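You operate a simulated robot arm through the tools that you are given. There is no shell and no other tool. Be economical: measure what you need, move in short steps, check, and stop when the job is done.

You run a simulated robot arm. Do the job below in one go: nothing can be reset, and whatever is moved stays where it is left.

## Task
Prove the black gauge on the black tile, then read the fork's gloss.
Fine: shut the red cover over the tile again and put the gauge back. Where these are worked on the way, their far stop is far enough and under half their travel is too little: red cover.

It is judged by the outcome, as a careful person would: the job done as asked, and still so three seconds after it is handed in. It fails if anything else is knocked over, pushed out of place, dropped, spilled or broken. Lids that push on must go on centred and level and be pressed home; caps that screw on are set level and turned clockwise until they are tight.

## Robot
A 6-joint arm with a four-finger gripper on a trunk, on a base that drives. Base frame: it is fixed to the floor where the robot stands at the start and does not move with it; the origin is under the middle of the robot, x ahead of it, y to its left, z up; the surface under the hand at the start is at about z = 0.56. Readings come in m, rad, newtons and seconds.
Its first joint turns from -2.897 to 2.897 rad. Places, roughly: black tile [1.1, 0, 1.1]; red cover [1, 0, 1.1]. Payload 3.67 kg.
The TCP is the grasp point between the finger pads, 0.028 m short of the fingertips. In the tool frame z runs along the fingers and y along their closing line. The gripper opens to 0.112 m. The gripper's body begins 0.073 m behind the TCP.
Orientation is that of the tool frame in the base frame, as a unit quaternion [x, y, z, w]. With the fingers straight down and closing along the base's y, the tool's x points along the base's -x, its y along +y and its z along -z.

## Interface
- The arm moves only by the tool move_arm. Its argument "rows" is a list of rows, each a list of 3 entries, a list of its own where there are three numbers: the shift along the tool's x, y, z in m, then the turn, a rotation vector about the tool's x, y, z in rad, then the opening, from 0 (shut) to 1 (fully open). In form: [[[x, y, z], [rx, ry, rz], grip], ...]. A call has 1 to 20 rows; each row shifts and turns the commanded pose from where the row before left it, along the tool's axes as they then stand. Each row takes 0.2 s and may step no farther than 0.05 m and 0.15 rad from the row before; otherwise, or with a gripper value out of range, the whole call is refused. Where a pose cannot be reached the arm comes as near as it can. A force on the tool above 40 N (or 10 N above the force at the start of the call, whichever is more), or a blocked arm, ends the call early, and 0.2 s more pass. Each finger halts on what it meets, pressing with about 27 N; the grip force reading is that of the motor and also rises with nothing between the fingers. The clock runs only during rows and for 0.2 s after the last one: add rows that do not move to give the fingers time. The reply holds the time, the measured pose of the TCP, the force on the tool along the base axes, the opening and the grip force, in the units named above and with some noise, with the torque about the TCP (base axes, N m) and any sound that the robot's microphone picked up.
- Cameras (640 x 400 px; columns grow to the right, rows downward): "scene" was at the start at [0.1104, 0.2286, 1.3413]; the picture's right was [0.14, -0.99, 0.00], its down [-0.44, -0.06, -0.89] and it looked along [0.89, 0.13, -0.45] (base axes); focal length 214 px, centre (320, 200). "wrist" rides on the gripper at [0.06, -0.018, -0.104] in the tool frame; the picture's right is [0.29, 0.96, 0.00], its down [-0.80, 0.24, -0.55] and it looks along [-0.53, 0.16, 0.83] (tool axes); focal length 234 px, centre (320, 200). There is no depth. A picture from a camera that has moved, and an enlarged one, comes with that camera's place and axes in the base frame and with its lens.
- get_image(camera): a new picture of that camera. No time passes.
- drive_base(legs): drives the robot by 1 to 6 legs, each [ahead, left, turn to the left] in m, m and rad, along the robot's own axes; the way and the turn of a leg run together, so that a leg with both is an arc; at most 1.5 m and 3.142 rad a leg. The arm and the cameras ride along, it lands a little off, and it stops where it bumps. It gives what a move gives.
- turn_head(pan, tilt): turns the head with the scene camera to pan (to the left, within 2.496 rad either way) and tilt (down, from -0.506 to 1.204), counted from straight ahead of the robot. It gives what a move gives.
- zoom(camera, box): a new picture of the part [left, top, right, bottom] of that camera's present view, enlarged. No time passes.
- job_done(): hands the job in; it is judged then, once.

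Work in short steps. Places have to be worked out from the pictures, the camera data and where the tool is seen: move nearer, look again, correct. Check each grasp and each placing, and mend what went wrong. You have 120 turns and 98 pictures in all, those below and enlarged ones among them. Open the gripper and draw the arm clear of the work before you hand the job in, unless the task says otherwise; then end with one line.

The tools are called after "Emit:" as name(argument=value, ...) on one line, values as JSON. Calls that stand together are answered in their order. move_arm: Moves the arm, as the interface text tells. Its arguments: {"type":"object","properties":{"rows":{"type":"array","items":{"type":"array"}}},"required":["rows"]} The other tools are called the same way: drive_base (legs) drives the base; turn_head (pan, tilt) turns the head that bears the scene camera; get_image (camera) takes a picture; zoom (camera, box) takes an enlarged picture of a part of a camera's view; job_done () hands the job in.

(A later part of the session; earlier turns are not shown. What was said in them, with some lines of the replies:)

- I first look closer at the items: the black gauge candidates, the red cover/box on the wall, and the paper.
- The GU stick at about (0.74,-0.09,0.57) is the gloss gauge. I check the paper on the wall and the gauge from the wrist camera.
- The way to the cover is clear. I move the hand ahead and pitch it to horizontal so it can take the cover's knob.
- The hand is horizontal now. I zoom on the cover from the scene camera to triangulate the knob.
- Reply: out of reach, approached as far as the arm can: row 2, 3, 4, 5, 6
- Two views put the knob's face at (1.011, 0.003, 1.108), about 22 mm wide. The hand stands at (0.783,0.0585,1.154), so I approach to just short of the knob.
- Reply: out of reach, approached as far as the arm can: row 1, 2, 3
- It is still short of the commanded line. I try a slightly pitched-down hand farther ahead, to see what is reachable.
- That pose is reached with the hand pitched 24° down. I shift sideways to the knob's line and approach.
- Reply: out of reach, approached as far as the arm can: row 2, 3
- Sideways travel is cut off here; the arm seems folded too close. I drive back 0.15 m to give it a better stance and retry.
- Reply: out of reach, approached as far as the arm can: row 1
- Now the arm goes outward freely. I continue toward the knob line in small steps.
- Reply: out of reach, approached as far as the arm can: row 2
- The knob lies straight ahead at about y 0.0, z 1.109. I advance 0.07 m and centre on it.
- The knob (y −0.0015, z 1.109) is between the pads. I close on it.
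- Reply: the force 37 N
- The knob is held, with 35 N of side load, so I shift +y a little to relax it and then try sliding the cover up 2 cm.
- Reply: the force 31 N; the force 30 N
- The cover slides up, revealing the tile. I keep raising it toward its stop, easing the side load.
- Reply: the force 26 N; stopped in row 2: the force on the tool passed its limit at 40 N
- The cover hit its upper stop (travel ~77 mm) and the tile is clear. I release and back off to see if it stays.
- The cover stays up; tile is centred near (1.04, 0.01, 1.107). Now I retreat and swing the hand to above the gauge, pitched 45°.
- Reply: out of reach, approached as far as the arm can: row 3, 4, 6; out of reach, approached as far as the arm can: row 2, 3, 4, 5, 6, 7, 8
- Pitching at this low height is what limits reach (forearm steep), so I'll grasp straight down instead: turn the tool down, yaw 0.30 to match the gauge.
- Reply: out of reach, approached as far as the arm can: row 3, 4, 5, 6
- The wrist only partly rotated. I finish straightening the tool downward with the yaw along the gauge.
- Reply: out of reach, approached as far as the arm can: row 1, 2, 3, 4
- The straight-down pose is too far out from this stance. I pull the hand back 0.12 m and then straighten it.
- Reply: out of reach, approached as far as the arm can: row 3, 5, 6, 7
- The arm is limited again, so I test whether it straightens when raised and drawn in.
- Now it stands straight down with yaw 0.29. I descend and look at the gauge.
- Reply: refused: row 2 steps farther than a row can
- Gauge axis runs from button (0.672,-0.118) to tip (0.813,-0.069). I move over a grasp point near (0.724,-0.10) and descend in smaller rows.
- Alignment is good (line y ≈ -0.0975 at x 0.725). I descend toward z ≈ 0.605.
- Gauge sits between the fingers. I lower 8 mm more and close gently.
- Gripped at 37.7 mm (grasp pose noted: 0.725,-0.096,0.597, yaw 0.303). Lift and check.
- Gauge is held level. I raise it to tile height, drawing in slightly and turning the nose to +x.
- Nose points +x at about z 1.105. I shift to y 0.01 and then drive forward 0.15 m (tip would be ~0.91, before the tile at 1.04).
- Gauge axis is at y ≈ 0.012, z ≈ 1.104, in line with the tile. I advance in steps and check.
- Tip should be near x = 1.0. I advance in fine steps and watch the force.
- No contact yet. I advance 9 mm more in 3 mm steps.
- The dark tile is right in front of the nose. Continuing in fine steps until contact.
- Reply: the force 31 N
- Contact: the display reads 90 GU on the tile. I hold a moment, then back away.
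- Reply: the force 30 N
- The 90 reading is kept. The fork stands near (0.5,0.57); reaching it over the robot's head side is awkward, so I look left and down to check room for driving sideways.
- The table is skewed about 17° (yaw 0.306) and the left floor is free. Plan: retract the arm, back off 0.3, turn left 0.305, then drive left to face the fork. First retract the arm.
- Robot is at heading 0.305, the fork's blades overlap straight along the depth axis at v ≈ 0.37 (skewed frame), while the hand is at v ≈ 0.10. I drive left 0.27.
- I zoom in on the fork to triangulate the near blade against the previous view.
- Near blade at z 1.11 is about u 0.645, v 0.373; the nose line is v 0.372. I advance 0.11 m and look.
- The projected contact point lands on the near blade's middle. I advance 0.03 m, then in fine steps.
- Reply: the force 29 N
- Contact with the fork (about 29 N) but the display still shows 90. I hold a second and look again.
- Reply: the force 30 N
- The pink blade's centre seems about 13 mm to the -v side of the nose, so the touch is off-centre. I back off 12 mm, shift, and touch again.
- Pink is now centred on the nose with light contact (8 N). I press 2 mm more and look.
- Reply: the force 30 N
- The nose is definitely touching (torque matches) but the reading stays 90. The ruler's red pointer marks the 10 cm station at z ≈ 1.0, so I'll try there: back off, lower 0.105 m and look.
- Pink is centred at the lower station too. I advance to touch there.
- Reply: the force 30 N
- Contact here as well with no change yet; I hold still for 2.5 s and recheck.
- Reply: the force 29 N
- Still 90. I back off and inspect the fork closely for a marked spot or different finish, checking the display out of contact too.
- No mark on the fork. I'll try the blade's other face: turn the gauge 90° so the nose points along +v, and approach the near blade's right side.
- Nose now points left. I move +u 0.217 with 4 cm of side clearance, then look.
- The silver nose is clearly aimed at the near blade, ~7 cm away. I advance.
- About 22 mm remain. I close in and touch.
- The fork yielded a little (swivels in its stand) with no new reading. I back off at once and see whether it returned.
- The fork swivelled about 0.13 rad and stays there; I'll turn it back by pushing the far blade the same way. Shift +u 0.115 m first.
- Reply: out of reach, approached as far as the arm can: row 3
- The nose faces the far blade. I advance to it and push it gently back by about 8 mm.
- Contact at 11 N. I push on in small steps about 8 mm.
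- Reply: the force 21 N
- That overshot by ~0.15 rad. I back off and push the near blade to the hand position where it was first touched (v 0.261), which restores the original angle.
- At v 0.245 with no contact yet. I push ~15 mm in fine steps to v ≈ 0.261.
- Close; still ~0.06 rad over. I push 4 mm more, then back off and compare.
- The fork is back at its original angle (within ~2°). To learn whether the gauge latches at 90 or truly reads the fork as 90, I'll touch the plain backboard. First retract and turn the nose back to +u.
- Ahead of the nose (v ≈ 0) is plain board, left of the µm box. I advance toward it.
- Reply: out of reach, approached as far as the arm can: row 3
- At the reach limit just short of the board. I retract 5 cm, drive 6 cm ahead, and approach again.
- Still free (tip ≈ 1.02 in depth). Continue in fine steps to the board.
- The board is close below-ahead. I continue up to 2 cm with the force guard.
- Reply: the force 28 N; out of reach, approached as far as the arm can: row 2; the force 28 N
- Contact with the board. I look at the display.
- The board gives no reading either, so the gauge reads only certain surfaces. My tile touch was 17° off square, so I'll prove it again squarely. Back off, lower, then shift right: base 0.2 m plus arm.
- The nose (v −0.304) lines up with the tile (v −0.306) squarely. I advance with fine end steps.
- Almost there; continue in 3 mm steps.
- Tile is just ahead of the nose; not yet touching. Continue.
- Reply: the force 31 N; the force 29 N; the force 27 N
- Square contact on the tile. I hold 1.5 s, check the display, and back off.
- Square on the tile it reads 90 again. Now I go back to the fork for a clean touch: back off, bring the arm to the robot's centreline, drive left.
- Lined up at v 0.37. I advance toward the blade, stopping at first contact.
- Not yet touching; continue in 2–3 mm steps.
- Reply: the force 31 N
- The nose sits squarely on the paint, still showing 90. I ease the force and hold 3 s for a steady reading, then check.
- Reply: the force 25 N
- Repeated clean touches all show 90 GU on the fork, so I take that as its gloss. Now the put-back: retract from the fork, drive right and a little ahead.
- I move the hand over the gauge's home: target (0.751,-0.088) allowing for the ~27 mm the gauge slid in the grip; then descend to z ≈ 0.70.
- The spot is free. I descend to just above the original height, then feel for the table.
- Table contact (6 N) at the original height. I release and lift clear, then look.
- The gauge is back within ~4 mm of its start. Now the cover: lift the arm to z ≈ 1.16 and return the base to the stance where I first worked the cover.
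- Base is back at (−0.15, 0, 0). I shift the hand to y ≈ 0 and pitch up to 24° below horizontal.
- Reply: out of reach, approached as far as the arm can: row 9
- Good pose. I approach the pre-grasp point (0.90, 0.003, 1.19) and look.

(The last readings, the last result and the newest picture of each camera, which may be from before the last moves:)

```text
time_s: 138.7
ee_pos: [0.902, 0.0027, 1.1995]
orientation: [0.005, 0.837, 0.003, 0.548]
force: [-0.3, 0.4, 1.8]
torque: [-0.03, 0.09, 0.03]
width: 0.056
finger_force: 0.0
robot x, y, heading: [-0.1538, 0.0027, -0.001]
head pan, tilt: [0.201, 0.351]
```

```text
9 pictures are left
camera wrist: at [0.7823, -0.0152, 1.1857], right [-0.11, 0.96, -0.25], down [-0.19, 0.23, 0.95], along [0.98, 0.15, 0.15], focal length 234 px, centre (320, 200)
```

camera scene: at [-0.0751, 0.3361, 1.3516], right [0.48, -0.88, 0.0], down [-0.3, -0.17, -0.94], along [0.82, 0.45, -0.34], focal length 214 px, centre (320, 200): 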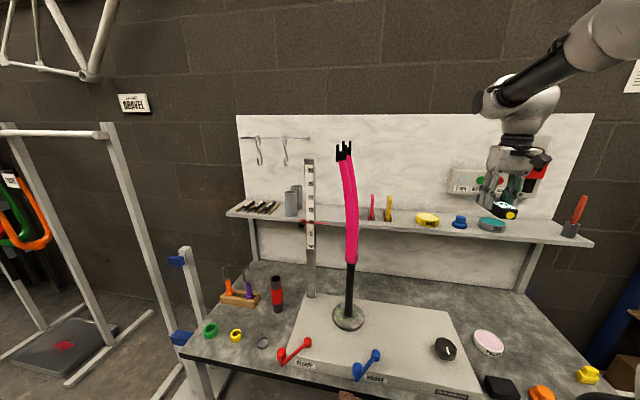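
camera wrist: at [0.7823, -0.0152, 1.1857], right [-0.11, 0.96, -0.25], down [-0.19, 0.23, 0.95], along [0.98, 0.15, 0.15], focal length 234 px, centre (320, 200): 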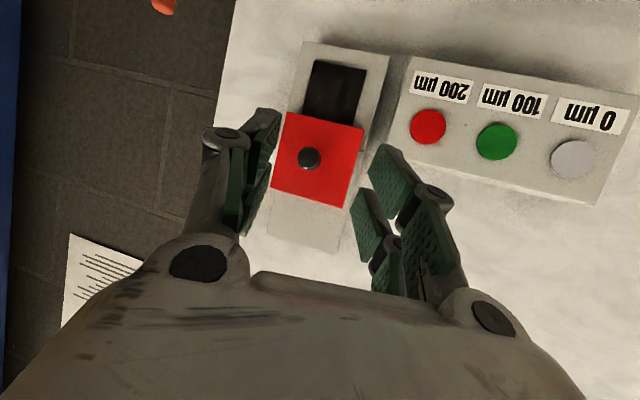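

The knob is straight ahead at (1.011, −0.002, 1.184). I advance and close on it.

Emit:
move_arm(rows=[[[-0.0066, -0.0007, 0.0247], [0, 0, 0], 0.5], [[-0.0066, -0.0007, 0.0247], [0, 0, 0], 0.5], [[-0.0066, -0.0007, 0.0247], [0, 0, 0], 0.5], [[-0.0066, 0, 0.0247], [0, 0, 0], 0.5]])

Emit:
move_arm(rows=[[[0, 0, 0], [0, 0, 0], 0.25], [[0, 0, 0], [0, 0, 0], 0.1], [[0, 0, 0], [0, 0, 0], 0.1]])

```text
time_s: 139.7
ee_pos: [1.0034, -0.0, 1.1827]
orientation: [0.006, 0.837, 0.002, 0.547]
force: [-0.8, 0.0, 1.1]
torque: [0.06, 0.06, 0.0]
width: 0.056
finger_force: 0.0
robot x, y, heading: [-0.1535, 0.003, 0.004]
head pan, tilt: [0.201, 0.351]
```

```text
time_s: 140.5
ee_pos: [1.0041, 0.0016, 1.1821]
orientation: [0.004, 0.838, 0.003, 0.546]
force: [5.0, 11.8, -0.3]
torque: [0.02, 0.0, 0.34]
width: 0.0225
finger_force: 45.3
robot x, y, heading: [-0.1481, 0.0029, -0.006]
head pan, tilt: [0.201, 0.351]
```

Knob held (22.5 mm). I slide the cover down its full travel until the stop.

Emit:
move_arm(rows=[[[0.009, 0, 0.004], [0, 0, 0], 0.1], [[0.009, 0, 0.004], [0, 0, 0], 0.1], [[0.009, 0, 0.004], [0, 0, 0], 0.1], [[0.009, 0, 0.004], [0, 0, 0], 0.1], [[0.009, 0, 0.004], [0, 0, 0], 0.1], [[0.009, 0, 0.004], [0, 0, 0], 0.1]])

Emit:
move_arm(rows=[[[0.006, 0, 0.0027], [0, 0, 0], 0.1], [[0.006, 0, 0.0027], [0, 0, 0], 0.1], [[0.004, 0, 0.0017], [0, 0, 0], 0.1], [[0.004, 0, 0.0017], [0, 0, 0], 0.1]])

```text
time_s: 141.9
ee_pos: [1.0039, 0.002, 1.1207]
orientation: [0.004, 0.837, 0.003, 0.547]
force: [-4.5, 17.8, -0.4]
torque: [-0.06, -0.32, 0.48]
width: 0.0225
finger_force: 45.5
robot x, y, heading: [-0.1498, 0.0018, -0.003]
head pan, tilt: [0.201, 0.351]
```

```text
time_s: 142.9
ee_pos: [1.0045, 0.0025, 1.1056]
orientation: [0.006, 0.836, 0.001, 0.549]
force: [-6.9, 14.5, 18.5]
torque: [-0.02, 0.08, 0.38]
width: 0.0223
finger_force: 44.4
robot x, y, heading: [-0.1551, 0.0021, -0.0]
head pan, tilt: [0.201, 0.351]
```

Lower stop reached (18 N upward at z 1.106, the starting height). I release, back away, and look.

Emit:
move_arm(rows=[[[0, 0, 0], [0, 0, 0], 0.3], [[0, 0, 0], [0, 0, 0], 0.5], [[0, 0, 0], [0, 0, 0], 0.5], [[0.012, 0, -0.03], [0, 0, 0], 0.5], [[0.012, 0, -0.04], [0, 0, 0], 0.5], [[0.0, 0, -0.04], [0, 0, 0], 0.5], [[-0.01, 0, -0.04], [0, 0, 0], 0.5]])

Emit:
get_image(camera="wrist")

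Emit:
turn_head(pan=0.25, tilt=0.5)

Emit:
get_image(camera="scene")

```text
time_s: 144.5
ee_pos: [0.861, 0.0174, 1.1508]
orientation: [0.008, 0.839, -0.002, 0.545]
force: [0.8, 0.5, -0.8]
torque: [0.02, -0.05, -0.02]
width: 0.0563
finger_force: 0.1
out of reach, approached as far as the arm can: row 4, 5
robot x, y, heading: [-0.1526, 0.0017, 0.0]
head pan, tilt: [0.201, 0.351]
```

```text
8 pictures are left
camera wrist: at [0.7405, 0.001, 1.1373], right [-0.1, 0.96, -0.26], down [-0.18, 0.24, 0.96], along [0.98, 0.15, 0.15], focal length 234 px, centre (320, 200)
```

wrist: 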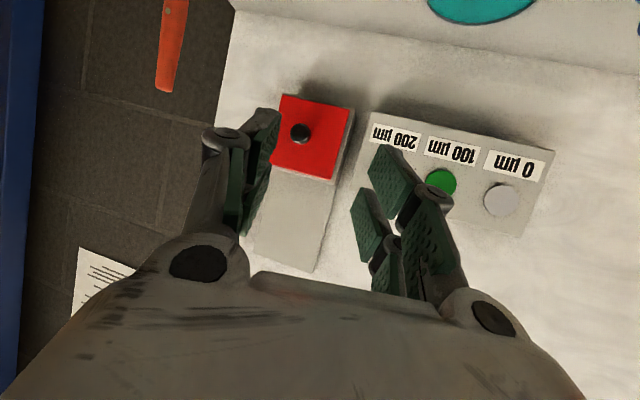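

```text
time_s: 145.2
ee_pos: [0.8603, 0.0187, 1.1507]
orientation: [0.007, 0.838, -0.001, 0.545]
force: [-0.1, -0.2, 0.7]
torque: [0.02, -0.02, 0.02]
width: 0.056
finger_force: 0.1
robot x, y, heading: [-0.1488, -0.0004, 0.001]
head pan, tilt: [0.25, 0.499]
```

```text
7 pictures are left
camera scene: at [-0.0449, 0.2405, 1.338], right [0.25, -0.97, 0.0], down [-0.46, -0.12, -0.88], along [0.85, 0.22, -0.48], focal length 214 px, centre (320, 200)
```

scene: 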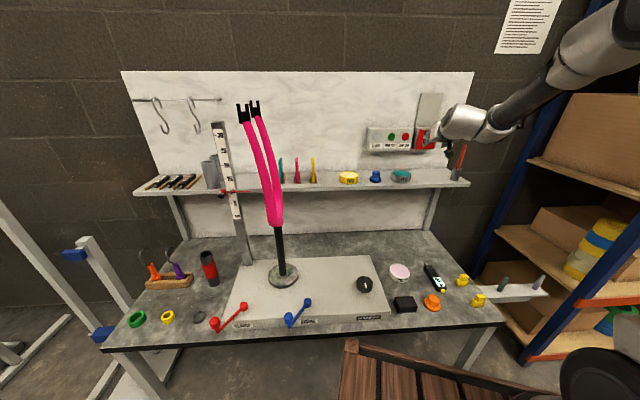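

The cover is shut, fork and bench are in order. I retract the arm further and take a last look at the gauge.

Emit:
move_arm(rows=[[[0, 0, -0.04], [0, 0, 0], 0.5], [[-0.02, 0, -0.04], [0, 0, 0], 0.5], [[-0.02, 0, -0.03], [0, 0, 0], 0.5]])

Emit:
zoom(camera="scene", box=[380, 250, 480, 320])

```text
time_s: 146.0
ee_pos: [0.7768, 0.0168, 1.2305]
orientation: [0.005, 0.838, 0.003, 0.546]
force: [-0.2, -0.5, -0.5]
torque: [0.0, -0.09, 0.04]
width: 0.056
finger_force: 0.0
robot x, y, heading: [-0.1572, -0.0025, -0.001]
head pan, tilt: [0.25, 0.499]
```

```text
5.71 times, centred on (430, 285) of scene
camera zoom: at [-0.0445, 0.2405, 1.3379], right [0.25, -0.97, 0.0], down [-0.46, -0.12, -0.88], along [0.85, 0.22, -0.48], focal length 1226 px, centre (-309, -286)
```

zoom: 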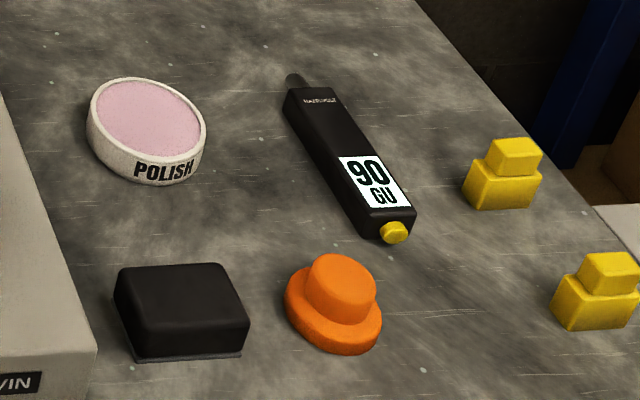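

Everything is in place: gauge home, cover shut, arm clear and open. I hand the job in.

Emit:
job_done()

```text
The job is handed in.
```

I proved the gauge on the black tile, where it read 90 GU, but I could not confirm the fork's gloss. The display stayed at 90 through every touch on the pink paint, so that may be the fork's true value or just the tile reading held over. The fork swivelled in its stand during one touch and I turned it back to within about 2° of where it was. The red cover is shut over the tile, the gauge is back within about 4 mm of its place, and the arm is clear with the gripper open.
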